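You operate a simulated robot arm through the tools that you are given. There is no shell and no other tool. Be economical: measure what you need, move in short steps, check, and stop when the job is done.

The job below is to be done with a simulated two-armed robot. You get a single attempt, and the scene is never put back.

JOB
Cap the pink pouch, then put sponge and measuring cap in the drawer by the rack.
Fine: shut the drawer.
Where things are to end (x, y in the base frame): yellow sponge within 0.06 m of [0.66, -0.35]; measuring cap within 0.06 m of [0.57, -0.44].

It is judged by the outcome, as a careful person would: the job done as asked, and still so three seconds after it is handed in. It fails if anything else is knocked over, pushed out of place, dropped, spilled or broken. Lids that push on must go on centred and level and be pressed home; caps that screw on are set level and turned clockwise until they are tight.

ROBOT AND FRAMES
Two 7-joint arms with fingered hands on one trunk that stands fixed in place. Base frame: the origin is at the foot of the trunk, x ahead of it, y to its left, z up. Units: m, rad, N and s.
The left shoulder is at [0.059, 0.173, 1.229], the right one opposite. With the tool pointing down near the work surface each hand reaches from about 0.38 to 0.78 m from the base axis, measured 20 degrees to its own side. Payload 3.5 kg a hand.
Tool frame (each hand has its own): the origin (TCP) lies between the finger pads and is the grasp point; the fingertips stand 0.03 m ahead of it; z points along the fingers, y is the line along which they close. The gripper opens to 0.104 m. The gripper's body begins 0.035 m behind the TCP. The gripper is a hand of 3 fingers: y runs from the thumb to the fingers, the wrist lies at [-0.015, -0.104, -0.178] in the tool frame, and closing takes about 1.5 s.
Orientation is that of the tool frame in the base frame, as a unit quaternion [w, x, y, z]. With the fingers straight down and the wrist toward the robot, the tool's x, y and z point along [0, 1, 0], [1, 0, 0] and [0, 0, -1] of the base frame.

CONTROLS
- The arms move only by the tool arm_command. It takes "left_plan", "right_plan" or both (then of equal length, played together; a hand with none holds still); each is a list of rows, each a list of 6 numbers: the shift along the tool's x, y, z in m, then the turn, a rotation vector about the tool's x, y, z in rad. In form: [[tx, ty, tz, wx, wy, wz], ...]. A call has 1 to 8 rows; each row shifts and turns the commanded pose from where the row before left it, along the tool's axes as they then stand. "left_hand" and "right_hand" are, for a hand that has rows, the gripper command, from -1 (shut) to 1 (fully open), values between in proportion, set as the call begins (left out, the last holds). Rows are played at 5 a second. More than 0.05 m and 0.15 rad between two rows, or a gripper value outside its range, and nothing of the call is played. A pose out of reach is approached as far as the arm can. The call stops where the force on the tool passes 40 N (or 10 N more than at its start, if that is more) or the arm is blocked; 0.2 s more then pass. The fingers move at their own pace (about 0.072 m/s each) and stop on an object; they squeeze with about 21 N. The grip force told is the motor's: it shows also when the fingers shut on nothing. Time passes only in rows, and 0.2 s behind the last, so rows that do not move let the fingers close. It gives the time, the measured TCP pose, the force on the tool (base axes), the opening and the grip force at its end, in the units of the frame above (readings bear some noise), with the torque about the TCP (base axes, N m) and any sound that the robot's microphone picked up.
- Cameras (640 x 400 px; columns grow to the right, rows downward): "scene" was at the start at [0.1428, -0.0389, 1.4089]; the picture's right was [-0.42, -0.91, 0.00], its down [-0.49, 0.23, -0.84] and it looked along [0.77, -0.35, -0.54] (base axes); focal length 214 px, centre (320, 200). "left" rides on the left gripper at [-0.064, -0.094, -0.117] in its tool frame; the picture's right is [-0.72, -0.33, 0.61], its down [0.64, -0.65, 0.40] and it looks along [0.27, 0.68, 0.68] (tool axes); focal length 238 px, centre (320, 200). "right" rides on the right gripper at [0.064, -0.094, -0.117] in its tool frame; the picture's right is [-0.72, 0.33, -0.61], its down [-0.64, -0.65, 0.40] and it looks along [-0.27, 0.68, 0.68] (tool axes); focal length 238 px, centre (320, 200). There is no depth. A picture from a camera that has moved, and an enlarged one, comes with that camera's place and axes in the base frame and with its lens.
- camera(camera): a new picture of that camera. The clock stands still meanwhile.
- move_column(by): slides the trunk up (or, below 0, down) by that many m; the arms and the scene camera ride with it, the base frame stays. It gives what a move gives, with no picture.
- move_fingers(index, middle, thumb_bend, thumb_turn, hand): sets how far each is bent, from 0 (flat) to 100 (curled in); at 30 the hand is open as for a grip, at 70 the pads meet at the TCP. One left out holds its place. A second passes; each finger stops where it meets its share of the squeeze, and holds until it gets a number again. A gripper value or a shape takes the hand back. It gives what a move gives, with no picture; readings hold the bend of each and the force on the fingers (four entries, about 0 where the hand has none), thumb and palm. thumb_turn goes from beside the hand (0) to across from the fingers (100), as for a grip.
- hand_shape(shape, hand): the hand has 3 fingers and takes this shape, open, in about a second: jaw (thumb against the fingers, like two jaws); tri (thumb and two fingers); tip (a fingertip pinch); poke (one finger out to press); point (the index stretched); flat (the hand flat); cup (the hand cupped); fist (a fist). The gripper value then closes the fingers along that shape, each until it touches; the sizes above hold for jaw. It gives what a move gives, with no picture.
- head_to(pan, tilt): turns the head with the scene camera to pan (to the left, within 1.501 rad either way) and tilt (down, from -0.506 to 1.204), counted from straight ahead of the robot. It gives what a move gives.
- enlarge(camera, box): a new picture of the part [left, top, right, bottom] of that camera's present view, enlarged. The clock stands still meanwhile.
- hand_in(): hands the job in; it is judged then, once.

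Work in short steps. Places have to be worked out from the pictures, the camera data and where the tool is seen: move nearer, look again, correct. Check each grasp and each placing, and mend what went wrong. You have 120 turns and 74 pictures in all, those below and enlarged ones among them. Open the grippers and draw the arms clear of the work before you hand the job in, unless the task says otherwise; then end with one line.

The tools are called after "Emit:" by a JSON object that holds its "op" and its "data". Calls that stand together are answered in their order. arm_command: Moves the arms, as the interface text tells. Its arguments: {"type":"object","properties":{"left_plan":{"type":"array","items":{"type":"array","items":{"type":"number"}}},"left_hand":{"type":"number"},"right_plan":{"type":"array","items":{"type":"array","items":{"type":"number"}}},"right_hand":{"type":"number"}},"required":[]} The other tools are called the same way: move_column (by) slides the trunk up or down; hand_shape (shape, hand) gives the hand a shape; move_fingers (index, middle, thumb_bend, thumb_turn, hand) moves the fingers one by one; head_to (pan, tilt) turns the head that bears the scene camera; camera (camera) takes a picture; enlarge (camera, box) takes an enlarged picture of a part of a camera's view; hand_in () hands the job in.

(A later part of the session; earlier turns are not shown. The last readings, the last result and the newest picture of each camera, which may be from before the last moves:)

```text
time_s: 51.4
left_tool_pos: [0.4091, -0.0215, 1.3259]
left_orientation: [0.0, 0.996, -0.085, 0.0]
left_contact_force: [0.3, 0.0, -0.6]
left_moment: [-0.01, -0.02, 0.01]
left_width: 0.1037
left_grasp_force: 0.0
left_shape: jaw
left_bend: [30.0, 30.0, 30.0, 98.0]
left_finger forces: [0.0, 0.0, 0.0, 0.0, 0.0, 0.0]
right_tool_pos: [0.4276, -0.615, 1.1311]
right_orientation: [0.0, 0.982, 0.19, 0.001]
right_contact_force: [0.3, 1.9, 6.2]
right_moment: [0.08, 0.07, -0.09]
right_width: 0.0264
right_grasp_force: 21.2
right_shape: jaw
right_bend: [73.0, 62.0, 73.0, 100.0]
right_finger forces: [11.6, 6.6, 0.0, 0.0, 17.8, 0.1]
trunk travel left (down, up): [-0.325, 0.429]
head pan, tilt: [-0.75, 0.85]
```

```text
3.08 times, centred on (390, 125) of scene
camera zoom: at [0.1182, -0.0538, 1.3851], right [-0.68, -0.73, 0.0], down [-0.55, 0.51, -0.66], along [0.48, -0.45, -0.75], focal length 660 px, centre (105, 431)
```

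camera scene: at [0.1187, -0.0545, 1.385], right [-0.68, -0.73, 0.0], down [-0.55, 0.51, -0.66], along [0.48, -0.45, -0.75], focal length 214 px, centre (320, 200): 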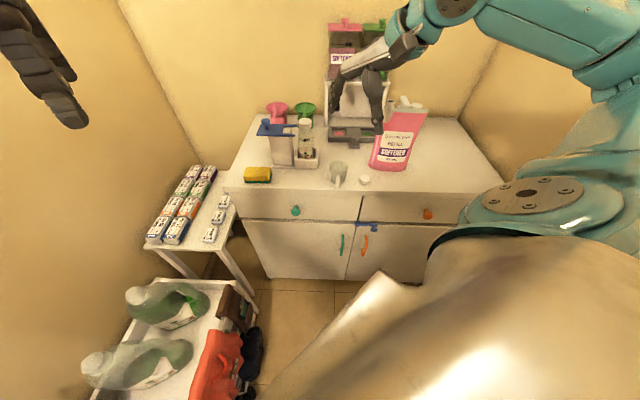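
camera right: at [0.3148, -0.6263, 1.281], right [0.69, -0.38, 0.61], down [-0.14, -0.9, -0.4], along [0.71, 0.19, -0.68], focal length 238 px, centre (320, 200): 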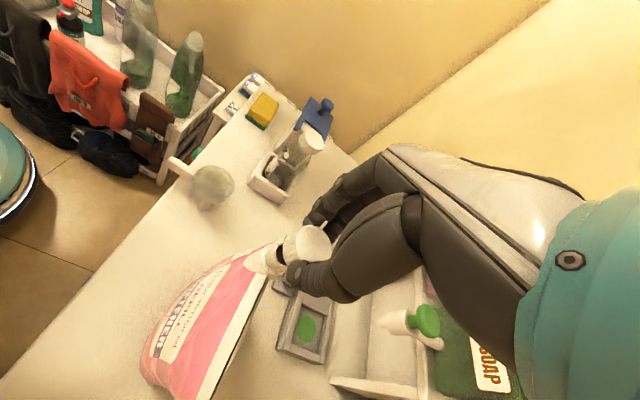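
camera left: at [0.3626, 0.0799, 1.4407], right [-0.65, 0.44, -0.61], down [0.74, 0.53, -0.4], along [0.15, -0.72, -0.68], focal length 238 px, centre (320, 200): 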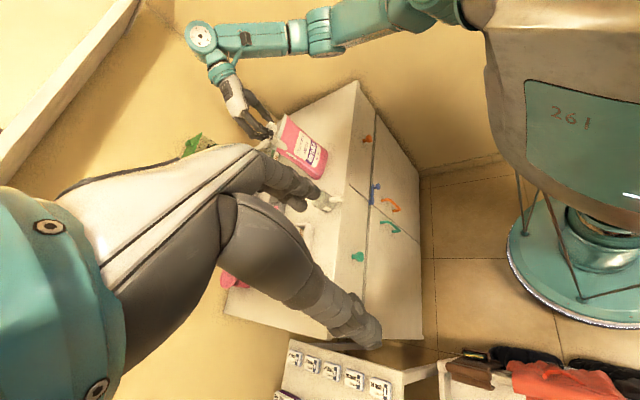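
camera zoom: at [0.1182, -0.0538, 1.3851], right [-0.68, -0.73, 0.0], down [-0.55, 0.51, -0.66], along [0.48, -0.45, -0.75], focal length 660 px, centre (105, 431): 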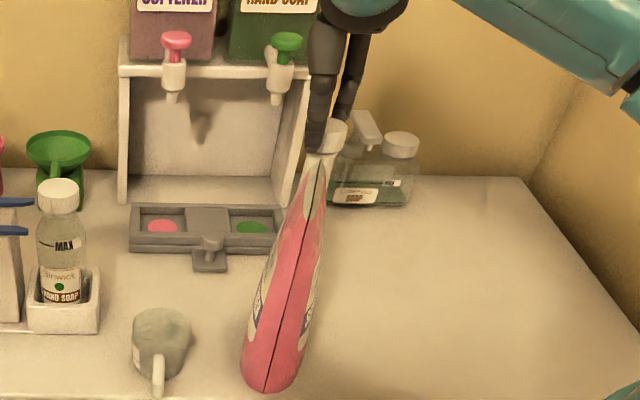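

The cap still moves relative to the pouch, so more threading is needed. I press harder (~28 N), which held the pouch still earlier, and turn clockwise.

Emit:
{"op": "arm_command", "data": {"right_plan": [[0, 0, 0.003, 0, 0, 0], [0, 0, 0.002, 0, 0, 0]]}}

Emit:
{"op": "arm_command", "data": {"right_plan": [[0, 0, 0.0003, 0, 0, 0.09], [0, 0, 0.0002, 0, 0, 0.09], [0, 0, 0.0002, 0, 0, 0.09], [0, 0, 0.0002, 0, 0, 0.09], [0, 0, 0.0002, 0, 0, 0.09], [0, 0, 0.0002, 0, 0, 0.09]]}}

Emit:
{"op": "enlarge", "data": {"camera": "scene", "box": [310, 60, 470, 190]}}

```text
time_s: 52.0
left_tool_pos: [0.4068, -0.0198, 1.3267]
left_orientation: [0.001, 0.996, -0.085, 0.001]
left_contact_force: [0.3, -0.1, -1.0]
left_moment: [0.01, 0.0, -0.01]
left_width: 0.1036
left_grasp_force: 0.0
left_shape: jaw
left_bend: [30.0, 30.0, 30.0, 98.0]
left_finger forces: [0.0, 0.0, 0.0, 0.1, 0.0, 0.1]
right_tool_pos: [0.4283, -0.6139, 1.1285]
right_orientation: [0.002, 0.982, 0.189, 0.004]
right_contact_force: [1.0, 1.6, 23.6]
right_moment: [0.26, 0.11, -0.02]
right_width: 0.0272
right_grasp_force: 21.0
right_shape: jaw
right_bend: [73.0, 62.0, 73.0, 100.0]
right_finger forces: [13.6, 8.6, 0.0, 0.0, 20.2, 0.0]
trunk travel left (down, up): [-0.325, 0.429]
head pan, tilt: [-0.75, 0.85]
```

```text
time_s: 53.4
left_tool_pos: [0.4092, -0.0214, 1.3263]
left_orientation: [0.001, 0.996, -0.084, 0.0]
left_contact_force: [0.2, -0.4, 0.2]
left_moment: [0.04, -0.01, -0.02]
left_width: 0.1037
left_grasp_force: 0.0
left_shape: jaw
left_bend: [30.0, 30.0, 30.0, 98.0]
left_finger forces: [0.1, 0.1, 0.0, 0.0, 0.1, 0.1]
right_tool_pos: [0.4285, -0.6142, 1.1274]
right_orientation: [0.001, 0.997, -0.082, 0.003]
right_contact_force: [5.6, -9.0, 29.3]
right_moment: [-0.21, 0.04, 0.31]
right_width: 0.0281
right_grasp_force: 20.9
right_shape: jaw
right_bend: [73.0, 58.0, 74.0, 100.0]
right_finger forces: [16.4, 14.2, 0.1, 0.1, 17.3, 0.0]
trunk travel left (down, up): [-0.325, 0.429]
head pan, tilt: [-0.75, 0.85]
```

```text
3.08 times, centred on (390, 125) of scene
camera zoom: at [0.1179, -0.0532, 1.3851], right [-0.68, -0.73, 0.0], down [-0.55, 0.51, -0.66], along [0.48, -0.45, -0.75], focal length 660 px, centre (105, 431)
```

zoom: 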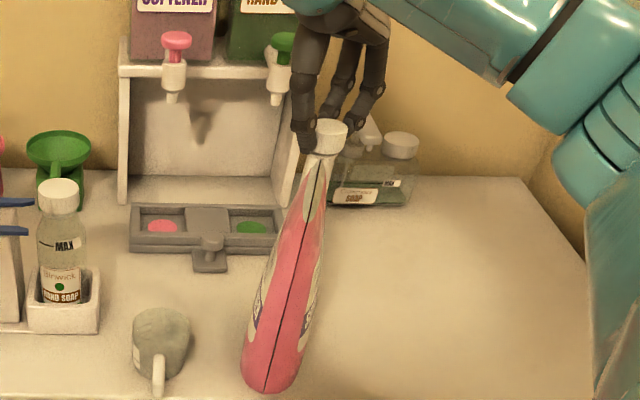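

With ~29 N the pouch holds still and torque is 0.31 N m. Continue.

Emit:
{"op": "arm_command", "data": {"right_plan": [[0, 0, 0.0001, 0, 0, 0.09], [0, 0, 0.0001, 0, 0, 0.09], [0, 0, 0.0001, 0, 0, 0.09], [0, 0, 0.0001, 0, 0, 0.09], [0, 0, 0.0001, 0, 0, 0.09], [0, 0, 0.0001, 0, 0, 0.09]]}}

Emit:
{"op": "enlarge", "data": {"camera": "scene", "box": [310, 60, 470, 190]}}

```text
time_s: 54.8
left_tool_pos: [0.4077, -0.0202, 1.3259]
left_orientation: [0.001, 0.996, -0.085, 0.001]
left_contact_force: [-0.3, -0.3, 0.4]
left_moment: [0.04, 0.04, -0.01]
left_width: 0.1039
left_grasp_force: 0.2
left_shape: jaw
left_bend: [30.0, 30.0, 30.0, 98.0]
left_finger forces: [0.0, 0.1, 0.0, 0.0, 0.0, 0.0]
right_tool_pos: [0.4282, -0.6144, 1.1268]
right_orientation: [0.0, 0.939, -0.343, 0.001]
right_contact_force: [-2.3, 2.6, 25.1]
right_moment: [0.23, 0.13, 0.08]
right_width: 0.0272
right_grasp_force: 20.5
right_shape: jaw
right_bend: [73.0, 59.0, 74.0, 100.0]
right_finger forces: [9.8, 11.9, 0.1, 0.0, 22.2, 0.1]
trunk travel left (down, up): [-0.325, 0.429]
head pan, tilt: [-0.75, 0.85]
```

```text
3.08 times, centred on (390, 125) of scene
camera zoom: at [0.117, -0.0517, 1.3853], right [-0.68, -0.73, 0.0], down [-0.55, 0.51, -0.66], along [0.48, -0.45, -0.75], focal length 660 px, centre (105, 431)
```

zoom: 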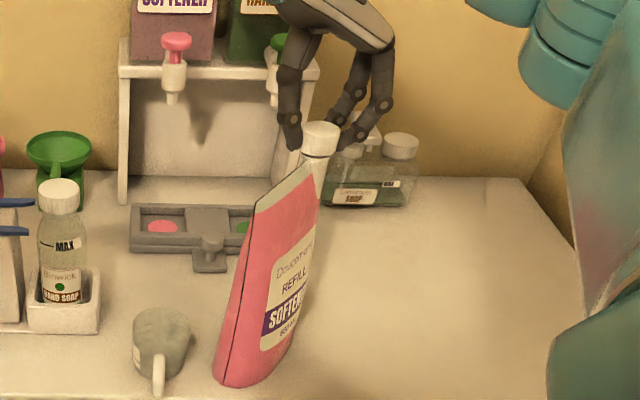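

Now the pouch turned fully with the cap despite 25–29 N press: the cap is tight (≥0.3 N m). I unload, then rotate counter-clockwise gently to bring the pouch back to its original facing, checking that it moves as one.

Emit:
{"op": "arm_command", "data": {"right_plan": [[0, 0, -0.003, 0, 0, 0], [0, 0, -0.0025, 0, 0, 0], [0, 0, 0, 0, 0, -0.08], [0, 0, 0, 0, 0, -0.08], [0, 0, 0, 0, 0, -0.08], [0, 0, 0, 0, 0, -0.08], [0, 0, 0, 0, 0, -0.08], [0, 0, 0, 0, 0, -0.08]]}}

Emit:
{"op": "enlarge", "data": {"camera": "scene", "box": [310, 60, 470, 190]}}

```text
time_s: 56.6
left_tool_pos: [0.4094, -0.0216, 1.3262]
left_orientation: [-0.001, 0.996, -0.084, 0.0]
left_contact_force: [0.7, -0.3, -0.1]
left_moment: [-0.01, -0.02, 0.0]
left_width: 0.1035
left_grasp_force: 0.1
left_shape: jaw
left_bend: [30.0, 30.0, 30.0, 98.0]
left_finger forces: [0.1, 0.1, 0.0, 0.0, 0.0, 0.1]
right_tool_pos: [0.4287, -0.6148, 1.1305]
right_orientation: [0.0, 0.994, -0.109, -0.002]
right_contact_force: [-0.5, 1.4, 2.9]
right_moment: [0.08, -0.01, -0.06]
right_width: 0.026
right_grasp_force: 21.5
right_shape: jaw
right_bend: [73.0, 61.0, 74.0, 100.0]
right_finger forces: [11.4, 6.4, 0.1, 0.0, 17.0, 0.0]
trunk travel left (down, up): [-0.325, 0.429]
head pan, tilt: [-0.75, 0.85]
```

```text
3.08 times, centred on (390, 125) of scene
camera zoom: at [0.1187, -0.0541, 1.385], right [-0.68, -0.73, 0.0], down [-0.55, 0.51, -0.66], along [0.48, -0.45, -0.75], focal length 660 px, centre (105, 431)
```

zoom: 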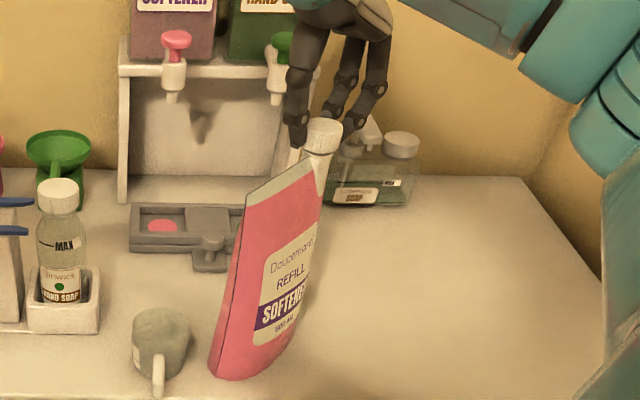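

The cap turns back freely but locks firmly clockwise, i.e. it was at its stop. I press and turn clockwise again to that stop.

Emit:
{"op": "arm_command", "data": {"right_plan": [[0, 0, 0.003, 0, 0, 0], [0, 0, 0.0025, 0, 0, 0.05], [0, 0, 0.0002, 0, 0, 0.1], [0, 0, 0.0002, 0, 0, 0.1], [0, 0, 0.0002, 0, 0, 0.1], [0, 0, 0.0002, 0, 0, 0.1], [0, 0, 0.0001, 0, 0, 0.1], [0, 0, 0.0001, 0, 0, 0.08]]}}

Emit:
{"op": "enlarge", "data": {"camera": "scene", "box": [310, 60, 470, 190]}}

```text
time_s: 58.4
left_tool_pos: [0.4068, -0.0224, 1.3268]
left_orientation: [0.001, 0.996, -0.085, 0.001]
left_contact_force: [-0.4, 0.3, -0.9]
left_moment: [0.0, -0.02, 0.02]
left_width: 0.1036
left_grasp_force: 0.1
left_shape: jaw
left_bend: [30.0, 30.0, 30.0, 98.0]
left_finger forces: [0.0, 0.0, 0.0, 0.0, 0.1, 0.0]
right_tool_pos: [0.4263, -0.6152, 1.125]
right_orientation: [0.003, 0.91, -0.415, 0.001]
right_contact_force: [-1.0, -10.5, 30.0]
right_moment: [-0.15, 0.17, 0.36]
right_width: 0.0271
right_grasp_force: 20.4
right_shape: jaw
right_bend: [73.0, 58.0, 74.0, 100.0]
right_finger forces: [14.2, 15.9, 0.0, 0.1, 17.7, 0.0]
trunk travel left (down, up): [-0.325, 0.429]
head pan, tilt: [-0.75, 0.85]
```

```text
3.08 times, centred on (390, 125) of scene
camera zoom: at [0.1167, -0.0535, 1.3853], right [-0.68, -0.73, 0.0], down [-0.55, 0.51, -0.66], along [0.48, -0.45, -0.75], focal length 660 px, centre (105, 431)
```

zoom: 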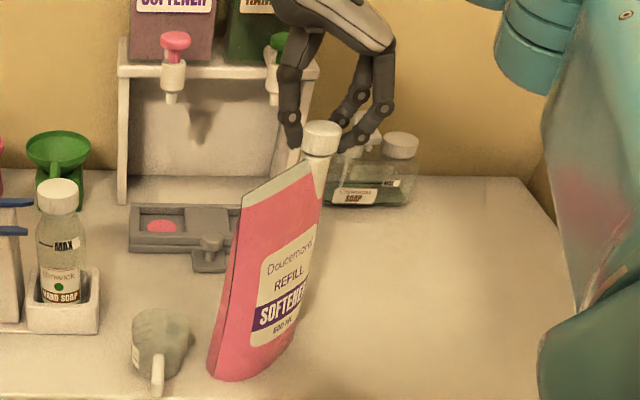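

Torque 0.36 N m with the pouch still: the cap is tight. I unload and release, rising clear.

Emit:
{"op": "arm_command", "data": {"right_plan": [[0, 0, -0.003, 0, 0, 0], [0, 0, -0.003, 0, 0, 0]]}}

Emit:
{"op": "arm_command", "data": {"right_plan": [[0, 0, 0, 0, 0, 0], [0, 0, 0, 0, 0, 0], [0, 0, 0, 0, 0, 0], [0, 0, -0.03, 0, 0, 0], [0, 0, -0.04, 0, 0, -0.1], [0, 0, -0.01, 0, 0, -0.145], [0, 0, 0, 0, 0, -0.145], [0, 0, 0, 0, 0, -0.145]], "right_hand": 0.1}}

Emit:
{"op": "arm_command", "data": {"right_plan": [[0, 0, 0, 0, 0, -0.148], [0, 0, 0, 0, 0, -0.148], [0, 0, 0, 0, 0, -0.148], [0, 0, 0, 0, 0, -0.148], [0, 0, 0, 0, 0, -0.148], [0, 0, 0, 0, 0, -0.148], [0, 0, 0, 0, 0, -0.148], [0, 0, 0, 0, 0, -0.148]], "right_hand": 0.4}}

Emit:
{"op": "arm_command", "data": {"right_plan": [[0, 0, 0, 0, 0, -0.148], [0, 0, 0, 0, 0, -0.148], [0, 0, 0, 0, 0, -0.148], [0, 0, 0, 0, 0, -0.148], [0, 0, 0, 0, 0, -0.148]]}}

Emit:
{"op": "camera", "data": {"camera": "right"}}

```text
time_s: 59.0
left_tool_pos: [0.4082, -0.0212, 1.3248]
left_orientation: [0.001, 0.996, -0.085, 0.0]
left_contact_force: [-0.2, 0.0, -0.8]
left_moment: [0.05, 0.03, 0.0]
left_width: 0.1035
left_grasp_force: 0.0
left_shape: jaw
left_bend: [30.0, 30.0, 30.0, 98.0]
left_finger forces: [0.0, 0.0, 0.0, 0.0, 0.0, 0.0]
right_tool_pos: [0.4292, -0.6142, 1.1279]
right_orientation: [-0.001, 0.911, -0.412, -0.003]
right_contact_force: [-0.3, 0.9, 6.5]
right_moment: [0.05, 0.07, 0.06]
right_width: 0.026
right_grasp_force: 21.1
right_shape: jaw
right_bend: [73.0, 59.0, 74.0, 100.0]
right_finger forces: [10.3, 9.7, 0.0, 0.0, 18.1, 0.1]
trunk travel left (down, up): [-0.325, 0.429]
head pan, tilt: [-0.75, 0.85]
```

```text
time_s: 60.8
left_tool_pos: [0.4098, -0.0221, 1.3254]
left_orientation: [-0.001, 0.996, -0.085, 0.0]
left_contact_force: [0.1, -0.2, -1.3]
left_moment: [-0.04, -0.01, -0.01]
left_width: 0.1037
left_grasp_force: 0.0
left_shape: jaw
left_bend: [30.0, 30.0, 30.0, 98.0]
left_finger forces: [0.0, 0.0, 0.0, 0.0, 0.1, 0.1]
right_tool_pos: [0.4285, -0.6161, 1.2082]
right_orientation: [-0.001, 0.988, -0.156, -0.001]
right_contact_force: [-0.6, -0.3, -0.3]
right_moment: [-0.01, -0.03, -0.05]
right_width: 0.0567
right_grasp_force: 0.0
right_shape: jaw
right_bend: [74.0, 43.0, 67.0, 100.0]
right_finger forces: [0.0, 0.0, 0.0, 0.0, 0.1, 0.0]
trunk travel left (down, up): [-0.325, 0.429]
head pan, tilt: [-0.75, 0.85]
```

```text
time_s: 62.6
left_tool_pos: [0.4096, -0.0224, 1.3258]
left_orientation: [0.0, 0.996, -0.084, 0.0]
left_contact_force: [0.4, 0.1, 0.0]
left_moment: [0.04, -0.02, 0.02]
left_width: 0.1034
left_grasp_force: 0.1
left_shape: jaw
left_bend: [30.0, 30.0, 30.0, 98.0]
left_finger forces: [0.0, 0.0, 0.1, 0.0, 0.0, 0.0]
right_tool_pos: [0.4285, -0.6168, 1.2096]
right_orientation: [0.0, 0.907, 0.422, 0.0]
right_contact_force: [0.8, -0.4, 0.3]
right_moment: [-0.01, 0.01, 0.02]
right_width: 0.0723
right_grasp_force: 0.0
right_shape: jaw
right_bend: [27.0, 37.0, 58.0, 99.0]
right_finger forces: [0.0, 0.0, 0.1, 0.0, 0.0, 0.0]
trunk travel left (down, up): [-0.325, 0.429]
head pan, tilt: [-0.75, 0.85]
```

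```text
time_s: 63.8
left_tool_pos: [0.4099, -0.0237, 1.3254]
left_orientation: [-0.001, 0.996, -0.085, 0.0]
left_contact_force: [-0.8, 0.2, 0.0]
left_moment: [-0.01, 0.02, -0.03]
left_width: 0.1036
left_grasp_force: 0.1
left_shape: jaw
left_bend: [30.0, 30.0, 30.0, 98.0]
left_finger forces: [0.1, 0.0, 0.0, 0.0, 0.0, 0.1]
right_tool_pos: [0.4284, -0.6153, 1.2082]
right_orientation: [0.0, 0.694, 0.72, 0.0]
right_contact_force: [0.3, 0.0, 0.0]
right_moment: [-0.01, -0.04, -0.02]
right_width: 0.0722
right_grasp_force: 0.1
right_shape: jaw
right_bend: [27.0, 37.0, 58.0, 99.0]
right_finger forces: [0.1, 0.1, 0.0, 0.1, 0.0, 0.0]
trunk travel left (down, up): [-0.325, 0.429]
head pan, tilt: [-0.75, 0.85]
```

```text
16 pictures are left
camera right: at [0.3319, -0.5567, 1.3261], right [0.35, -0.71, 0.61], down [-0.63, -0.66, -0.41], along [0.69, -0.24, -0.68], focal length 238 px, centre (320, 200)
```

right: 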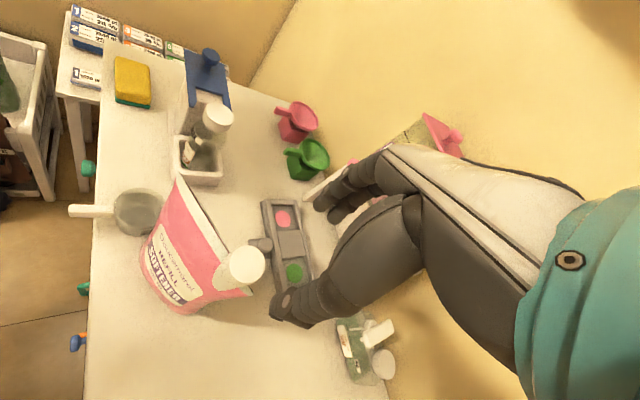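

The pouch got turned ~140° about its spout during tightening, so I'll put it back roughly where it stood, gripping it by the top seam. I move above the seam's middle with hand fully open.

Emit:
{"op": "arm_command", "data": {"right_plan": [[0.033, 0.006, 0, 0, 0, 0.05], [0.032, 0.0055, 0, 0, 0, 0.05], [0, 0, 0.035, 0, 0, 0]], "right_hand": 1}}

Emit:
{"op": "camera", "data": {"camera": "right"}}

```text
time_s: 64.6
left_tool_pos: [0.409, -0.0233, 1.3257]
left_orientation: [0.001, 0.996, -0.085, 0.0]
left_contact_force: [-0.7, -0.1, -0.5]
left_moment: [0.05, -0.01, 0.0]
left_width: 0.1033
left_grasp_force: 0.2
left_shape: jaw
left_bend: [30.0, 30.0, 30.0, 98.0]
left_finger forces: [0.0, 0.0, 0.0, 0.1, 0.0, 0.0]
right_tool_pos: [0.4399, -0.5501, 1.1748]
right_orientation: [-0.002, 0.729, 0.685, 0.001]
right_contact_force: [-0.1, 0.3, -0.2]
right_moment: [0.0, -0.01, -0.01]
right_width: 0.1036
right_grasp_force: 0.1
right_shape: jaw
right_bend: [30.0, 30.0, 30.0, 98.0]
right_finger forces: [0.0, 0.0, 0.0, 0.0, 0.1, 0.0]
trunk travel left (down, up): [-0.325, 0.429]
head pan, tilt: [-0.75, 0.85]
```

```text
15 pictures are left
camera right: at [0.3486, -0.4811, 1.2912], right [0.28, -0.74, 0.61], down [-0.69, -0.6, -0.41], along [0.67, -0.31, -0.68], focal length 238 px, centre (320, 200)
```

right: 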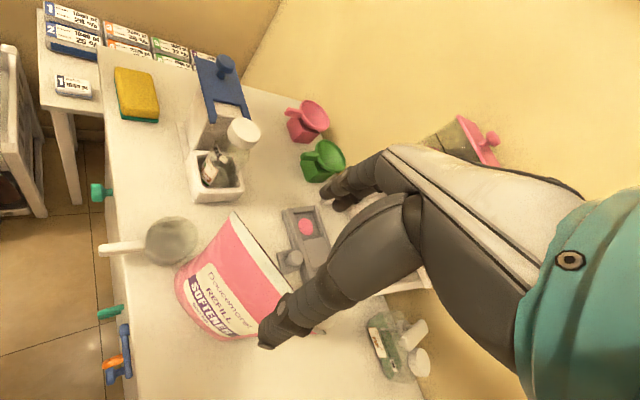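

The seam runs at ~67° through (0.437,-0.553). I align the hand across it, descend and close on it.

Emit:
{"op": "arm_command", "data": {"right_plan": [[-0.003, -0.003, 0, 0, 0, 0.14], [0, 0, 0, 0, 0, 0.14], [0, 0, 0.03, 0, 0, 0.05], [0, 0, 0.03, 0, 0, 0], [0, 0, 0.03, 0, 0, 0]]}}

Emit:
{"op": "arm_command", "data": {"right_plan": [[0, 0, 0, 0, 0, 0], [0, 0, 0, 0, 0, 0], [0, 0, 0, 0, 0, 0], [0, 0, 0, 0, 0, 0], [0, 0, 0, 0, 0, 0], [0, 0, 0, 0, 0, 0], [0, 0, 0, 0, 0, 0]], "right_hand": -1}}

Emit:
{"op": "enlarge", "data": {"camera": "scene", "box": [300, 60, 460, 190]}}

```text
time_s: 65.8
left_tool_pos: [0.409, -0.0227, 1.3269]
left_orientation: [0.0, 0.996, -0.084, 0.0]
left_contact_force: [0.0, 0.2, -0.2]
left_moment: [0.0, 0.0, -0.02]
left_width: 0.1038
left_grasp_force: 0.0
left_shape: jaw
left_bend: [30.0, 30.0, 30.0, 98.0]
left_finger forces: [0.0, 0.1, 0.0, 0.1, 0.0, 0.1]
right_tool_pos: [0.4367, -0.5535, 1.0841]
right_orientation: [-0.001, 0.832, 0.555, 0.001]
right_contact_force: [-0.7, 0.8, 0.6]
right_moment: [0.04, -0.03, 0.0]
right_width: 0.1035
right_grasp_force: 0.0
right_shape: jaw
right_bend: [30.0, 30.0, 30.0, 98.0]
right_finger forces: [0.0, 0.0, 0.0, 0.0, 0.0, 0.1]
trunk travel left (down, up): [-0.325, 0.429]
head pan, tilt: [-0.75, 0.85]
```

```text
time_s: 67.4
left_tool_pos: [0.4097, -0.0217, 1.3246]
left_orientation: [-0.001, 0.996, -0.084, 0.0]
left_contact_force: [-0.2, -0.4, -0.4]
left_moment: [0.0, -0.01, -0.03]
left_width: 0.1036
left_grasp_force: 0.0
left_shape: jaw
left_bend: [30.0, 30.0, 30.0, 98.0]
left_finger forces: [0.0, 0.0, 0.0, 0.0, 0.0, 0.1]
right_tool_pos: [0.4371, -0.5534, 1.0837]
right_orientation: [-0.001, 0.831, 0.556, 0.001]
right_contact_force: [0.8, -1.4, 2.2]
right_moment: [-0.04, -0.05, 0.0]
right_width: 0.0187
right_grasp_force: 20.9
right_shape: jaw
right_bend: [73.0, 59.0, 75.0, 100.0]
right_finger forces: [12.4, 6.7, 0.0, 0.1, 17.6, 0.0]
trunk travel left (down, up): [-0.325, 0.429]
head pan, tilt: [-0.75, 0.85]
```

```text
3.08 times, centred on (380, 125) of scene
camera zoom: at [0.1189, -0.0546, 1.3849], right [-0.68, -0.73, 0.0], down [-0.55, 0.51, -0.66], along [0.48, -0.45, -0.75], focal length 660 px, centre (135, 431)
```

zoom: 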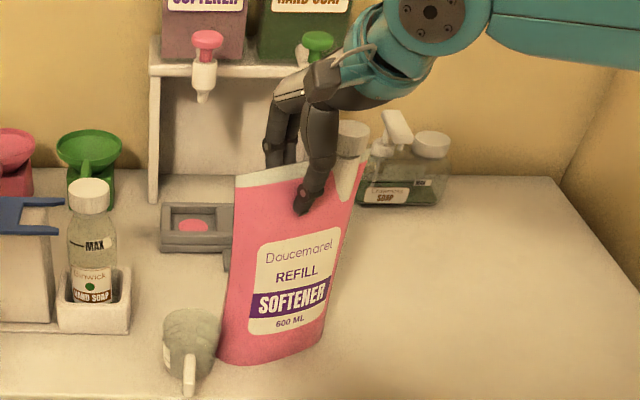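

The seam is held well. I lift ~1 cm and check that the weight is carried before moving it.

Emit:
{"op": "arm_command", "data": {"right_plan": [[0, 0, -0.004, 0, 0, 0], [0, 0, -0.004, 0, 0, 0], [0, 0, -0.003, 0, 0, 0], [0, 0, 0, 0, 0, 0]]}}

```text
time_s: 68.4
left_tool_pos: [0.4095, -0.0223, 1.3259]
left_orientation: [0.001, 0.996, -0.085, 0.0]
left_contact_force: [0.8, -0.7, -0.1]
left_moment: [0.03, -0.02, 0.03]
left_width: 0.1037
left_grasp_force: 0.0
left_shape: jaw
left_bend: [30.0, 30.0, 30.0, 98.0]
left_finger forces: [0.1, 0.0, 0.0, 0.0, 0.0, 0.0]
right_tool_pos: [0.4369, -0.553, 1.0931]
right_orientation: [-0.002, 0.831, 0.556, 0.0]
right_contact_force: [0.4, 0.4, -5.7]
right_moment: [0.01, -0.03, -0.01]
right_width: 0.0184
right_grasp_force: 20.7
right_shape: jaw
right_bend: [73.0, 60.0, 74.0, 100.0]
right_finger forces: [11.1, 5.2, 0.1, 0.1, 16.7, 0.0]
trunk travel left (down, up): [-0.325, 0.429]
head pan, tilt: [-0.75, 0.85]
```

The weight (5.7 N) is carried and balanced. I move it back by (-0.05,-0.10).

Emit:
{"op": "arm_command", "data": {"right_plan": [[-0.022, -0.002, 0, 0, 0, 0], [-0.03, -0.002, 0, 0, 0, 0], [-0.03, -0.003, 0, 0, 0, 0], [-0.03, -0.003, 0, 0, 0, 0], [0, 0, 0, 0, 0, 0], [0, 0, 0.004, 0, 0, 0], [0, 0, 0.004, 0, 0, 0], [0, 0, 0.003, 0, 0, 0]]}}

```text
time_s: 70.2
left_tool_pos: [0.4089, -0.0218, 1.3265]
left_orientation: [0.0, 0.996, -0.084, 0.0]
left_contact_force: [-0.8, 0.0, 0.5]
left_moment: [-0.02, -0.01, -0.01]
left_width: 0.1033
left_grasp_force: 0.2
left_shape: jaw
left_bend: [30.0, 30.0, 30.0, 98.0]
left_finger forces: [0.1, 0.0, 0.0, 0.0, 0.0, 0.0]
right_tool_pos: [0.3847, -0.6527, 1.085]
right_orientation: [0.0, 0.832, 0.555, 0.001]
right_contact_force: [-0.3, 2.7, 3.8]
right_moment: [0.03, -0.01, 0.01]
right_width: 0.0188
right_grasp_force: 21.0
right_shape: jaw
right_bend: [73.0, 60.0, 74.0, 100.0]
right_finger forces: [11.5, 7.1, 0.1, 0.0, 18.8, 0.0]
trunk travel left (down, up): [-0.325, 0.429]
head pan, tilt: [-0.75, 0.85]
```

It rests on the counter again (3.8 N upward). I release, rise, and look.

Emit:
{"op": "arm_command", "data": {"right_plan": [[0, 0, 0, 0, 0, 0], [0, 0, 0, 0, 0, 0], [0, 0, 0, 0, 0, 0], [0, 0, 0, 0, 0, 0], [0, 0, -0.03, 0, 0, 0], [0, 0, -0.045, 0, 0, 0], [0, 0, -0.045, 0, 0, 0], [0, 0, -0.02, 0, 0, 0]], "right_hand": 0.7}}

Emit:
{"op": "camera", "data": {"camera": "right"}}

```text
time_s: 72.0
left_tool_pos: [0.4088, -0.0231, 1.326]
left_orientation: [0.001, 0.996, -0.084, 0.0]
left_contact_force: [0.3, -0.3, -0.1]
left_moment: [-0.01, 0.0, -0.03]
left_width: 0.1033
left_grasp_force: 0.0
left_shape: jaw
left_bend: [30.0, 30.0, 30.0, 98.0]
left_finger forces: [0.0, 0.0, 0.1, 0.0, 0.0, 0.1]
right_tool_pos: [0.384, -0.654, 1.2246]
right_orientation: [0.0, 0.832, 0.555, 0.0]
right_contact_force: [0.4, 0.0, 0.1]
right_moment: [-0.03, 0.01, 0.02]
right_width: 0.0883
right_grasp_force: 0.0
right_shape: jaw
right_bend: [27.0, 33.0, 44.0, 99.0]
right_finger forces: [0.0, 0.0, 0.0, 0.0, 0.1, 0.0]
trunk travel left (down, up): [-0.325, 0.429]
head pan, tilt: [-0.75, 0.85]
```

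```text
13 pictures are left
camera right: at [0.3213, -0.559, 1.3419], right [0.03, -0.79, 0.61], down [-0.85, -0.34, -0.4], along [0.53, -0.51, -0.68], focal length 238 px, centre (320, 200)
```

right: 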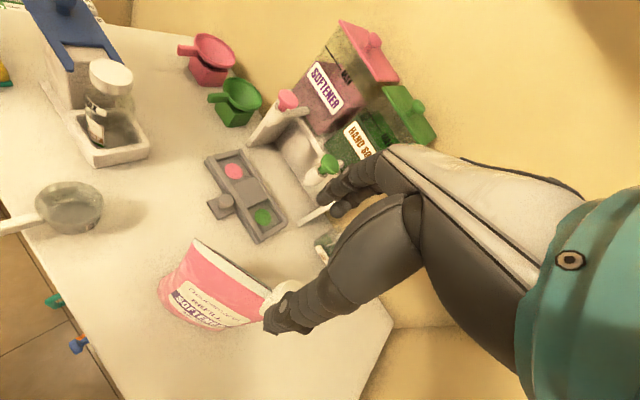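

The pouch stands capped, close to where it was. Next the drawer: I carry the right hand out in front of it, then turn it to straddle the knob.

Emit:
{"op": "arm_command", "data": {"right_plan": [[0.047, -0.013, 0, 0, 0, 0], [0.047, -0.013, 0, 0, 0, 0], [0.047, -0.013, 0, 0, 0, 0], [0.047, -0.013, 0, 0, 0, 0], [0.047, -0.013, 0, 0, 0, 0], [0.047, -0.013, 0, 0, 0, 0], [0.047, -0.013, 0, 0, 0, 0], [0.047, -0.013, 0, 0, 0, 0]]}}

Emit:
{"op": "arm_command", "data": {"right_plan": [[0, 0, 0, 0, 0, -0.147], [0, 0, 0, 0, 0, -0.147], [0, 0, 0, 0, 0, -0.147], [0, 0, 0, 0, 0, -0.147], [0, 0, 0, 0, 0, -0.147], [0, 0, 0, 0, 0, -0.147], [0, 0, 0, 0, 0, -0.147], [0, 0, 0, 0, 0, -0.147]]}}

Emit:
{"op": "arm_command", "data": {"right_plan": [[0, 0, 0.03, 0, -0.12, 0], [0, 0, 0.03, 0, -0.12, 0], [0, 0, 0.03, 0, -0.12, 0], [0, 0, 0.03, 0, -0.12, 0], [0, 0, 0.03, 0, -0.12, 0]], "right_hand": 0.4}}

Emit:
{"op": "camera", "data": {"camera": "right"}}

```text
time_s: 73.8
left_tool_pos: [0.4095, -0.021, 1.3251]
left_orientation: [0.001, 0.996, -0.084, 0.0]
left_contact_force: [0.2, 0.1, 0.2]
left_moment: [-0.01, -0.02, 0.01]
left_width: 0.1036
left_grasp_force: 0.0
left_shape: jaw
left_bend: [30.0, 30.0, 30.0, 98.0]
left_finger forces: [0.1, 0.0, 0.0, 0.1, 0.0, 0.0]
right_tool_pos: [0.431, -0.265, 1.2223]
right_orientation: [-0.002, 0.831, 0.556, -0.001]
right_contact_force: [-0.2, -0.3, -0.2]
right_moment: [-0.02, 0.01, -0.01]
right_width: 0.0882
right_grasp_force: 0.0
right_shape: jaw
right_bend: [27.0, 33.0, 44.0, 99.0]
right_finger forces: [0.1, 0.0, 0.1, 0.0, 0.0, 0.0]
trunk travel left (down, up): [-0.325, 0.429]
head pan, tilt: [-0.75, 0.85]
```

```text
time_s: 75.6
left_tool_pos: [0.409, -0.0217, 1.3249]
left_orientation: [0.0, 0.996, -0.084, 0.0]
left_contact_force: [0.3, 0.1, -0.1]
left_moment: [-0.01, 0.0, 0.01]
left_width: 0.1036
left_grasp_force: 0.1
left_shape: jaw
left_bend: [30.0, 30.0, 30.0, 98.0]
left_finger forces: [0.0, 0.1, 0.1, 0.0, 0.0, 0.1]
right_tool_pos: [0.4323, -0.2673, 1.2256]
right_orientation: [-0.002, 0.384, 0.923, 0.0]
right_contact_force: [0.3, -0.1, -0.8]
right_moment: [-0.01, 0.01, -0.03]
right_width: 0.0883
right_grasp_force: 0.0
right_shape: jaw
right_bend: [27.0, 33.0, 44.0, 99.0]
right_finger forces: [0.0, 0.0, 0.0, 0.0, 0.0, 0.0]
trunk travel left (down, up): [-0.325, 0.429]
head pan, tilt: [-0.75, 0.85]
```

```text
time_s: 76.8
left_tool_pos: [0.4091, -0.0227, 1.3254]
left_orientation: [-0.001, 0.996, -0.085, 0.0]
left_contact_force: [0.8, 0.2, 0.1]
left_moment: [-0.02, 0.02, 0.01]
left_width: 0.1037
left_grasp_force: 0.0
left_shape: jaw
left_bend: [30.0, 30.0, 30.0, 98.0]
left_finger forces: [0.1, 0.0, 0.0, 0.0, 0.0, 0.0]
right_tool_pos: [0.4567, -0.2902, 1.0811]
right_orientation: [0.272, 0.367, 0.883, -0.113]
right_contact_force: [0.0, 0.1, -0.1]
right_moment: [0.01, 0.02, 0.0]
right_width: 0.0731
right_grasp_force: 0.1
right_shape: jaw
right_bend: [27.0, 37.0, 58.0, 99.0]
right_finger forces: [0.1, 0.1, 0.0, 0.0, 0.1, 0.0]
trunk travel left (down, up): [-0.325, 0.429]
head pan, tilt: [-0.75, 0.85]
```

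```text
12 pictures are left
camera right: at [0.306, -0.2745, 1.1415], right [0.41, 0.05, 0.91], down [0.07, -1.0, 0.03], along [0.91, 0.05, -0.41], focal length 238 px, centre (320, 200)
```

right: 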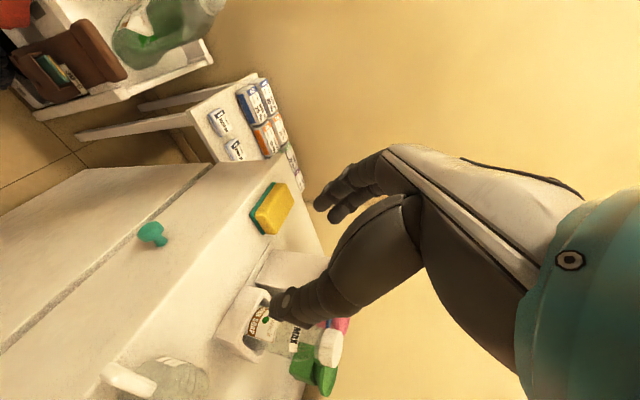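

The knob estimate is confirmed at (0.53,-0.32,0.768). I approach it along the tilted finger axis and close.

Emit:
{"op": "arm_command", "data": {"right_plan": [[0.038, 0.0103, 0.02, 0, 0, 0], [0.038, 0.0103, 0.02, 0, 0, 0], [0.0389, 0.0103, 0.02, 0, 0, 0], [0, 0, 0.048, 0, 0, 0], [0, 0, 0.048, 0, 0, 0], [0, 0, 0.045, 0, 0, 0], [0, 0, 0.045, 0, 0, 0], [0, 0, 0.045, 0, 0, 0]]}}

Emit:
{"op": "arm_command", "data": {"right_plan": [[0, 0, 0, 0, 0, 0], [0, 0, 0, 0, 0, 0], [0, 0, 0, 0, 0, 0], [0, 0, 0, 0, 0, 0], [0, 0, 0, 0, 0, 0], [0, 0, 0, 0, 0, 0]], "right_hand": -1}}

Emit:
{"op": "camera", "data": {"camera": "right"}}

```text
time_s: 78.6
left_tool_pos: [0.4072, -0.0196, 1.3264]
left_orientation: [0.001, 0.996, -0.085, 0.001]
left_contact_force: [-0.2, -0.2, 0.9]
left_moment: [-0.01, -0.02, -0.02]
left_width: 0.1032
left_grasp_force: 0.0
left_shape: jaw
left_bend: [30.0, 30.0, 30.0, 98.0]
left_finger forces: [0.1, 0.0, 0.1, 0.0, 0.0, 0.0]
right_tool_pos: [0.5068, -0.3354, 0.855]
right_orientation: [0.271, 0.365, 0.884, -0.111]
right_contact_force: [-9.7, 12.5, 4.2]
right_moment: [0.22, -0.18, 0.81]
right_width: 0.0749
right_grasp_force: 0.1
right_shape: jaw
right_bend: [27.0, 33.0, 58.0, 99.0]
right_finger forces: [0.0, 14.5, 0.0, 0.0, 0.1, 0.1]
right hand out of reach, approached as far as the arm can: row 6, 7, 8
trunk travel left (down, up): [-0.325, 0.429]
head pan, tilt: [-0.75, 0.85]
```

```text
time_s: 80.0
left_tool_pos: [0.4069, -0.0191, 1.3263]
left_orientation: [0.001, 0.996, -0.084, 0.001]
left_contact_force: [-0.3, -1.0, 0.2]
left_moment: [0.0, 0.02, -0.01]
left_width: 0.1037
left_grasp_force: 0.0
left_shape: jaw
left_bend: [30.0, 30.0, 30.0, 98.0]
left_finger forces: [0.1, 0.0, 0.0, 0.1, 0.0, 0.1]
right_tool_pos: [0.508, -0.3354, 0.8552]
right_orientation: [0.273, 0.365, 0.883, -0.113]
right_contact_force: [-13.1, 17.6, 2.8]
right_moment: [0.39, -0.01, 1.13]
right_width: 0.0093
right_grasp_force: 21.0
right_shape: jaw
right_bend: [70.0, 33.0, 49.0, 100.0]
right_finger forces: [0.0, 19.0, 0.1, 0.0, 0.0, 0.0]
trunk travel left (down, up): [-0.325, 0.429]
head pan, tilt: [-0.75, 0.85]
```

```text
11 pictures are left
camera right: at [0.3565, -0.3195, 0.916], right [0.41, 0.05, 0.91], down [0.07, -1.0, 0.03], along [0.91, 0.06, -0.41], focal length 238 px, centre (320, 200)
```

right: 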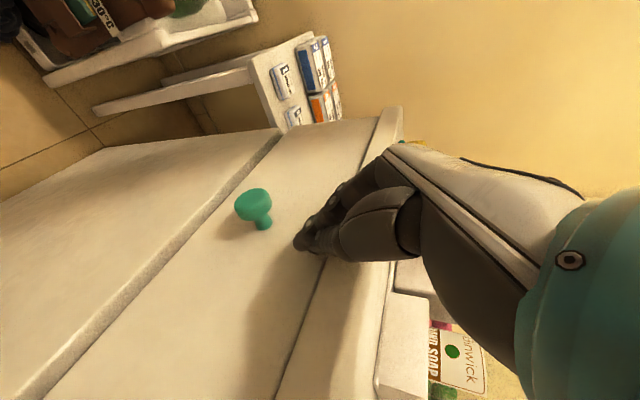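

The arm can't get that low from here; the fingers touched the drawer front above the knob. I open, back off, and lower the trunk by 0.2 m.

Emit:
{"op": "arm_command", "data": {"right_plan": [[0, 0, -0.043, 0, 0, 0], [0, 0, -0.043, 0, 0, 0], [0, 0, -0.043, 0, 0, 0], [0, 0, 0, 0, 0, 0]], "right_hand": 0.4}}

Emit:
{"op": "move_column", "data": {"by": -0.2}}

```text
time_s: 81.0
left_tool_pos: [0.4095, -0.0238, 1.3251]
left_orientation: [-0.001, 0.996, -0.085, 0.0]
left_contact_force: [0.5, -0.5, 0.6]
left_moment: [-0.03, 0.04, 0.03]
left_width: 0.1033
left_grasp_force: 0.2
left_shape: jaw
left_bend: [30.0, 30.0, 30.0, 98.0]
left_finger forces: [0.0, 0.0, 0.0, 0.1, 0.0, 0.0]
right_tool_pos: [0.4574, -0.2871, 0.9614]
right_orientation: [0.273, 0.367, 0.882, -0.113]
right_contact_force: [0.0, 0.6, -0.7]
right_moment: [-0.03, -0.02, 0.02]
right_width: 0.0726
right_grasp_force: 0.0
right_shape: jaw
right_bend: [27.0, 37.0, 58.0, 99.0]
right_finger forces: [0.1, 0.0, 0.0, 0.0, 0.0, 0.1]
trunk travel left (down, up): [-0.325, 0.429]
head pan, tilt: [-0.75, 0.85]
```

```text
time_s: 83.2
left_tool_pos: [0.4082, -0.0214, 1.1256]
left_orientation: [0.0, 0.997, -0.083, -0.001]
left_contact_force: [1.5, 0.2, 0.1]
left_moment: [-0.02, -0.02, -0.01]
left_width: 0.1038
left_grasp_force: 0.0
left_shape: jaw
left_bend: [30.0, 30.0, 30.0, 98.0]
left_finger forces: [0.1, 0.0, 0.0, 0.0, 0.0, 0.0]
right_tool_pos: [0.4604, -0.2866, 0.7534]
right_orientation: [0.262, 0.365, 0.886, -0.116]
right_contact_force: [0.0, 0.0, 0.1]
right_moment: [0.02, 0.02, 0.01]
right_width: 0.0726
right_grasp_force: 0.1
right_shape: jaw
right_bend: [27.0, 37.0, 58.0, 99.0]
right_finger forces: [0.1, 0.1, 0.0, 0.0, 0.1, 0.0]
trunk travel left (down, up): [-0.125, 0.629]
head pan, tilt: [-0.75, 0.85]
```

Now at the right height. I line up sideways, then move in so the knob is between the fingers, and close.

Emit:
{"op": "arm_command", "data": {"right_plan": [[-0.0124, 0.0285, -0.0182, 0, 0, 0], [-0.0281, 0, 0.0191, 0, 0, 0], [-0.0281, 0, 0.0191, 0, 0, 0]]}}

Emit:
{"op": "arm_command", "data": {"right_plan": [[0, 0, 0, 0, 0, 0], [0, 0, 0, 0, 0, 0], [0, 0, 0, 0, 0, 0], [0, 0, 0, 0, 0, 0], [0, 0, 0, 0, 0, 0], [0, 0, 0, 0, 0, 0]], "right_hand": -1}}

```text
time_s: 84.0
left_tool_pos: [0.4071, -0.021, 1.1261]
left_orientation: [0.0, 0.996, -0.084, 0.002]
left_contact_force: [-0.4, 0.7, -0.6]
left_moment: [0.02, -0.03, -0.01]
left_width: 0.1034
left_grasp_force: 0.0
left_shape: jaw
left_bend: [30.0, 30.0, 30.0, 98.0]
left_finger forces: [0.0, 0.0, 0.1, 0.1, 0.1, 0.0]
right_tool_pos: [0.5275, -0.3117, 0.7742]
right_orientation: [0.26, 0.364, 0.887, -0.115]
right_contact_force: [-8.7, 8.2, 2.7]
right_moment: [0.18, 0.09, 0.53]
right_width: 0.0726
right_grasp_force: 0.0
right_shape: jaw
right_bend: [27.0, 36.0, 58.0, 99.0]
right_finger forces: [0.1, 12.4, 0.0, 0.0, 0.1, 0.0]
trunk travel left (down, up): [-0.125, 0.629]
head pan, tilt: [-0.75, 0.85]
```

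```text
time_s: 85.4
left_tool_pos: [0.4078, -0.0219, 1.1255]
left_orientation: [-0.001, 0.996, -0.085, 0.0]
left_contact_force: [0.1, 0.6, -0.5]
left_moment: [0.0, 0.0, 0.0]
left_width: 0.1035
left_grasp_force: 0.1
left_shape: jaw
left_bend: [30.0, 30.0, 30.0, 98.0]
left_finger forces: [0.0, 0.0, 0.0, 0.1, 0.0, 0.0]
right_tool_pos: [0.5283, -0.3137, 0.7729]
right_orientation: [0.261, 0.365, 0.886, -0.117]
right_contact_force: [-14.3, 9.9, -5.3]
right_moment: [0.4, 0.11, 0.88]
right_width: 0.0308
right_grasp_force: 20.9
right_shape: jaw
right_bend: [72.0, 36.0, 77.0, 100.0]
right_finger forces: [11.0, 18.7, 0.0, 0.0, 19.2, 0.1]
trunk travel left (down, up): [-0.125, 0.629]
head pan, tilt: [-0.75, 0.85]
```

The knob is gripped (0.031 m). I pull outward a few cm and read the forces.

Emit:
{"op": "arm_command", "data": {"right_plan": [[0.0125, 0, -0.0082, 0, 0, 0], [0.0167, 0, -0.011, 0, 0, 0], [0.0167, 0, -0.011, 0, 0, 0]]}}

```text
time_s: 86.2
left_tool_pos: [0.4086, -0.0218, 1.1249]
left_orientation: [0.0, 0.996, -0.085, -0.001]
left_contact_force: [-0.6, 0.1, 0.6]
left_moment: [0.02, 0.0, 0.0]
left_width: 0.1037
left_grasp_force: 0.1
left_shape: jaw
left_bend: [30.0, 30.0, 30.0, 98.0]
left_finger forces: [0.0, 0.0, 0.1, 0.0, 0.1, 0.0]
right_tool_pos: [0.4892, -0.2765, 0.7703]
right_orientation: [0.26, 0.365, 0.886, -0.119]
right_contact_force: [-4.0, -3.7, -11.6]
right_moment: [0.22, 0.1, 0.62]
right_width: 0.0297
right_grasp_force: 20.8
right_shape: jaw
right_bend: [72.0, 37.0, 77.0, 100.0]
right_finger forces: [9.6, 11.8, 0.1, 0.0, 20.8, 0.1]
trunk travel left (down, up): [-0.125, 0.629]
head pan, tilt: [-0.75, 0.85]
```

The drawer is following. I keep pulling ~0.15 m more.

Emit:
{"op": "arm_command", "data": {"right_plan": [[0.0251, -0.001, -0.0164, 0, 0, 0], [0.0251, -0.001, -0.0164, 0, 0, 0], [0.0251, -0.001, -0.0164, 0, 0, 0], [0.0251, -0.001, -0.0164, 0, 0, 0], [0.0251, -0.001, -0.0164, 0, 0, 0]]}}

Emit:
{"op": "camera", "data": {"camera": "scene"}}

```text
time_s: 87.4
left_tool_pos: [0.4096, -0.0219, 1.1249]
left_orientation: [0.0, 0.996, -0.085, 0.0]
left_contact_force: [-0.1, 0.0, 0.2]
left_moment: [0.01, 0.0, -0.01]
left_width: 0.1038
left_grasp_force: 0.0
left_shape: jaw
left_bend: [30.0, 30.0, 30.0, 98.0]
left_finger forces: [0.0, 0.1, 0.0, 0.0, 0.1, 0.0]
right_tool_pos: [0.4495, -0.1675, 0.736]
right_orientation: [0.261, 0.367, 0.885, -0.117]
right_contact_force: [0.3, 0.6, 0.1]
right_moment: [-0.01, 0.0, -0.03]
right_width: 0.0242
right_grasp_force: 21.1
right_shape: jaw
right_bend: [72.0, 42.0, 78.0, 100.0]
right_finger forces: [0.1, 0.1, 0.1, 0.0, 0.0, 0.1]
right hand out of reach, approached as far as the arm can: row 1, 2, 3, 4, 5
trunk travel left (down, up): [-0.125, 0.629]
head pan, tilt: [-0.75, 0.85]
```

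```text
10 pictures are left
camera scene: at [0.2115, -0.0548, 1.1784], right [-0.68, -0.73, 0.0], down [-0.55, 0.51, -0.66], along [0.48, -0.45, -0.75], focal length 214 px, centre (320, 200)
```

scene: 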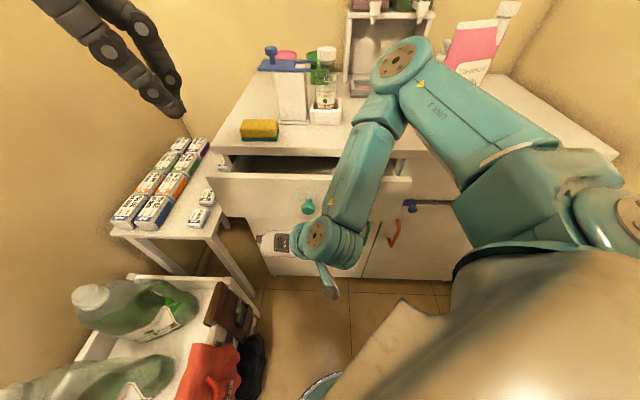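

The drawer is ~7.5 cm open, then the folded arm slipped off the knob. I'll raise the trunk again and pull the drawer front from above with the fingers hooked inside it. First the trunk and hand orientation.

Emit:
{"op": "move_column", "data": {"by": 0.2}}

Emit:
{"op": "arm_command", "data": {"right_plan": [[0, 0, -0.03, 0, 0.145, 0], [0, 0, -0.03, 0, 0.145, 0], [0, 0, -0.03, 0, 0.145, 0], [0, 0, -0.02, 0, 0.145, 0], [0, 0, 0, 0, 0.02, 0]], "right_hand": 0.4}}

Emit:
{"op": "arm_command", "data": {"right_plan": [[0, 0, 0, 0, 0, 0.147], [0, 0, 0, 0, 0, 0.147], [0, 0, 0, 0, 0, 0.147], [0, 0, 0, 0, 0, 0.147], [0, 0, 0, 0, 0, 0.147], [0, 0, 0, 0, 0, 0.147], [0, 0, 0, 0, 0, 0.147], [0, 0, 0, 0, 0, 0.147]]}}

Emit:
{"op": "arm_command", "data": {"right_plan": [[0, 0, 0, 0, 0, 0.147], [0, 0, 0, 0, 0, 0.147], [0, 0, 0, 0, 0, 0.1]]}}

```text
time_s: 89.5
left_tool_pos: [0.4097, -0.0228, 1.325]
left_orientation: [0.0, 0.996, -0.085, -0.001]
left_contact_force: [-0.2, -0.4, -0.3]
left_moment: [0.0, 0.0, 0.01]
left_width: 0.1035
left_grasp_force: 0.1
left_shape: jaw
left_bend: [30.0, 30.0, 30.0, 98.0]
left_finger forces: [0.0, 0.1, 0.0, 0.1, 0.0, 0.0]
right_tool_pos: [0.447, -0.1689, 0.9451]
right_orientation: [0.27, 0.366, 0.883, -0.113]
right_contact_force: [0.2, 0.7, -0.6]
right_moment: [-0.04, -0.03, -0.02]
right_width: 0.0243
right_grasp_force: 20.5
right_shape: jaw
right_bend: [72.0, 42.0, 78.0, 100.0]
right_finger forces: [0.0, 0.0, 0.0, 0.1, 0.1, 0.0]
trunk travel left (down, up): [-0.325, 0.429]
head pan, tilt: [-0.75, 0.85]
```

```text
time_s: 90.7
left_tool_pos: [0.4099, -0.0237, 1.3246]
left_orientation: [0.001, 0.996, -0.084, 0.0]
left_contact_force: [-1.2, 0.0, -0.1]
left_moment: [-0.01, 0.01, 0.01]
left_width: 0.1036
left_grasp_force: 0.1
left_shape: jaw
left_bend: [30.0, 30.0, 30.0, 98.0]
left_finger forces: [0.0, 0.1, 0.1, 0.1, 0.0, 0.0]
right_tool_pos: [0.4174, -0.1392, 1.0462]
right_orientation: [-0.002, 0.384, 0.923, 0.0]
right_contact_force: [-0.6, 0.9, 0.0]
right_moment: [0.01, 0.0, 0.01]
right_width: 0.0728
right_grasp_force: 0.0
right_shape: jaw
right_bend: [27.0, 37.0, 58.0, 99.0]
right_finger forces: [0.0, 0.0, 0.1, 0.0, 0.0, 0.0]
trunk travel left (down, up): [-0.325, 0.429]
head pan, tilt: [-0.75, 0.85]
```

```text
time_s: 92.5
left_tool_pos: [0.4105, -0.0231, 1.3254]
left_orientation: [0.0, 0.996, -0.085, 0.0]
left_contact_force: [-0.4, -0.4, 0.1]
left_moment: [0.02, -0.02, 0.02]
left_width: 0.1038
left_grasp_force: 0.0
left_shape: jaw
left_bend: [30.0, 30.0, 30.0, 98.0]
left_finger forces: [0.0, 0.1, 0.0, 0.0, 0.0, 0.0]
right_tool_pos: [0.4186, -0.1394, 1.0452]
right_orientation: [-0.003, 0.832, 0.555, 0.001]
right_contact_force: [0.2, -0.8, 0.1]
right_moment: [0.0, 0.0, 0.0]
right_width: 0.0723
right_grasp_force: 0.1
right_shape: jaw
right_bend: [27.0, 37.0, 58.0, 99.0]
right_finger forces: [0.1, 0.0, 0.0, 0.0, 0.1, 0.0]
trunk travel left (down, up): [-0.325, 0.429]
head pan, tilt: [-0.75, 0.85]
```

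```text
time_s: 93.3
left_tool_pos: [0.4093, -0.0225, 1.3261]
left_orientation: [0.001, 0.996, -0.085, -0.001]
left_contact_force: [-0.4, -0.8, 0.8]
left_moment: [-0.02, 0.01, 0.01]
left_width: 0.1036
left_grasp_force: 0.0
left_shape: jaw
left_bend: [30.0, 30.0, 30.0, 98.0]
left_finger forces: [0.1, 0.1, 0.0, 0.0, 0.0, 0.1]
right_tool_pos: [0.4161, -0.175, 1.0549]
right_orientation: [-0.003, 0.925, 0.381, -0.001]
right_contact_force: [-0.1, 1.0, -0.7]
right_moment: [0.01, 0.04, -0.01]
right_width: 0.0724
right_grasp_force: 0.1
right_shape: jaw
right_bend: [27.0, 37.0, 58.0, 99.0]
right_finger forces: [0.1, 0.0, 0.1, 0.0, 0.0, 0.0]
right hand out of reach, approached as far as the arm can: row 1, 2, 3
trunk travel left (down, up): [-0.325, 0.429]
head pan, tilt: [-0.75, 0.85]
```

I move above the drawer front and check alignment with the hand camera.

Emit:
{"op": "arm_command", "data": {"right_plan": [[-0.004, 0.037, 0.02, 0, 0, 0], [-0.004, 0.037, 0.025, 0, 0, 0], [-0.004, 0.037, 0.025, 0, 0, 0], [-0.004, 0.037, 0.025, 0, 0, 0]]}}

Emit:
{"op": "camera", "data": {"camera": "right"}}

```text
time_s: 94.3
left_tool_pos: [0.4098, -0.0231, 1.3265]
left_orientation: [0.0, 0.996, -0.085, -0.001]
left_contact_force: [0.6, 0.3, 0.6]
left_moment: [0.0, 0.0, 0.01]
left_width: 0.1036
left_grasp_force: 0.0
left_shape: jaw
left_bend: [30.0, 30.0, 30.0, 98.0]
left_finger forces: [0.0, 0.0, 0.0, 0.0, 0.0, 0.0]
right_tool_pos: [0.51, -0.2898, 0.9575]
right_orientation: [-0.002, 0.924, 0.383, -0.001]
right_contact_force: [-0.1, -0.8, 0.3]
right_moment: [0.0, 0.03, -0.01]
right_width: 0.0724
right_grasp_force: 0.1
right_shape: jaw
right_bend: [27.0, 37.0, 58.0, 99.0]
right_finger forces: [0.1, 0.0, 0.0, 0.0, 0.0, 0.1]
trunk travel left (down, up): [-0.325, 0.429]
head pan, tilt: [-0.75, 0.85]
```

```text
9 pictures are left
camera right: at [0.4883, -0.1804, 1.0757], right [-0.27, -0.74, 0.61], down [-0.92, 0.01, -0.4], along [0.29, -0.67, -0.68], focal length 238 px, centre (320, 200)
```

right: 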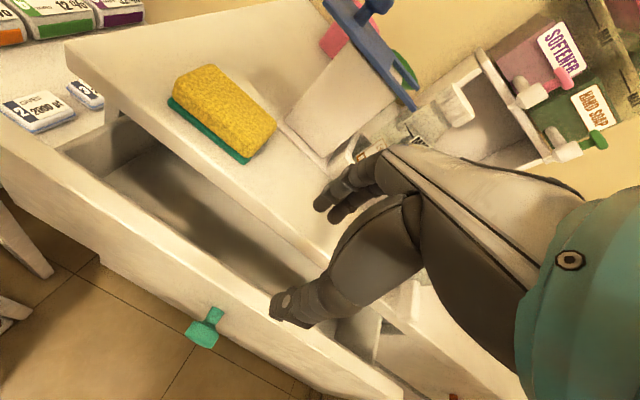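

The panel is about 2 cm more outward than assumed. I correct, descend so the fingers go behind the panel, and close.

Emit:
{"op": "arm_command", "data": {"right_plan": [[0, -0.02, 0.02, 0, 0, 0], [0, 0, 0.03, 0, 0, 0], [0, 0, 0.03, 0, 0, 0], [0, 0, 0.03, 0, 0, 0]]}}

Emit:
{"op": "arm_command", "data": {"right_plan": [[0, 0, 0, 0, 0, 0], [0, 0, 0, 0, 0, 0], [0, 0, 0, 0, 0, 0], [0, 0, 0, 0, 0, 0], [0, 0, 0, 0, 0, 0], [0, 0, 0, 0, 0, 0]], "right_hand": -1}}

```text
time_s: 95.3
left_tool_pos: [0.4085, -0.0215, 1.3248]
left_orientation: [0.001, 0.996, -0.085, 0.0]
left_contact_force: [0.7, 0.4, -1.3]
left_moment: [-0.02, -0.03, -0.03]
left_width: 0.1037
left_grasp_force: 0.1
left_shape: jaw
left_bend: [30.0, 30.0, 30.0, 98.0]
left_finger forces: [0.0, 0.0, 0.1, 0.0, 0.0, 0.0]
right_tool_pos: [0.4785, -0.2998, 0.8848]
right_orientation: [-0.004, 0.924, 0.384, -0.001]
right_contact_force: [-3.9, 7.4, 5.7]
right_moment: [-0.22, -0.14, 0.05]
right_width: 0.0702
right_grasp_force: 0.0
right_shape: jaw
right_bend: [27.0, 41.0, 58.0, 99.0]
right_finger forces: [0.0, 8.7, 0.0, 0.0, 0.1, 0.1]
right hand out of reach, approached as far as the arm can: row 3, 4
trunk travel left (down, up): [-0.325, 0.429]
head pan, tilt: [-0.75, 0.85]
```

```text
time_s: 96.7
left_tool_pos: [0.4087, -0.0216, 1.3258]
left_orientation: [-0.001, 0.996, -0.085, 0.0]
left_contact_force: [0.3, 0.0, -0.2]
left_moment: [0.02, -0.01, -0.02]
left_width: 0.1035
left_grasp_force: 0.0
left_shape: jaw
left_bend: [30.0, 30.0, 30.0, 98.0]
left_finger forces: [0.0, 0.0, 0.0, 0.0, 0.0, 0.0]
right_tool_pos: [0.4793, -0.3028, 0.8845]
right_orientation: [-0.003, 0.924, 0.383, -0.002]
right_contact_force: [0.4, -0.2, 0.1]
right_moment: [0.01, -0.01, 0.01]
right_width: 0.0
right_grasp_force: 20.9
right_shape: jaw
right_bend: [70.0, 51.0, 49.0, 100.0]
right_finger forces: [0.1, 0.0, 0.0, 0.1, 0.0, 0.1]
trunk travel left (down, up): [-0.325, 0.429]
head pan, tilt: [-0.75, 0.85]
```

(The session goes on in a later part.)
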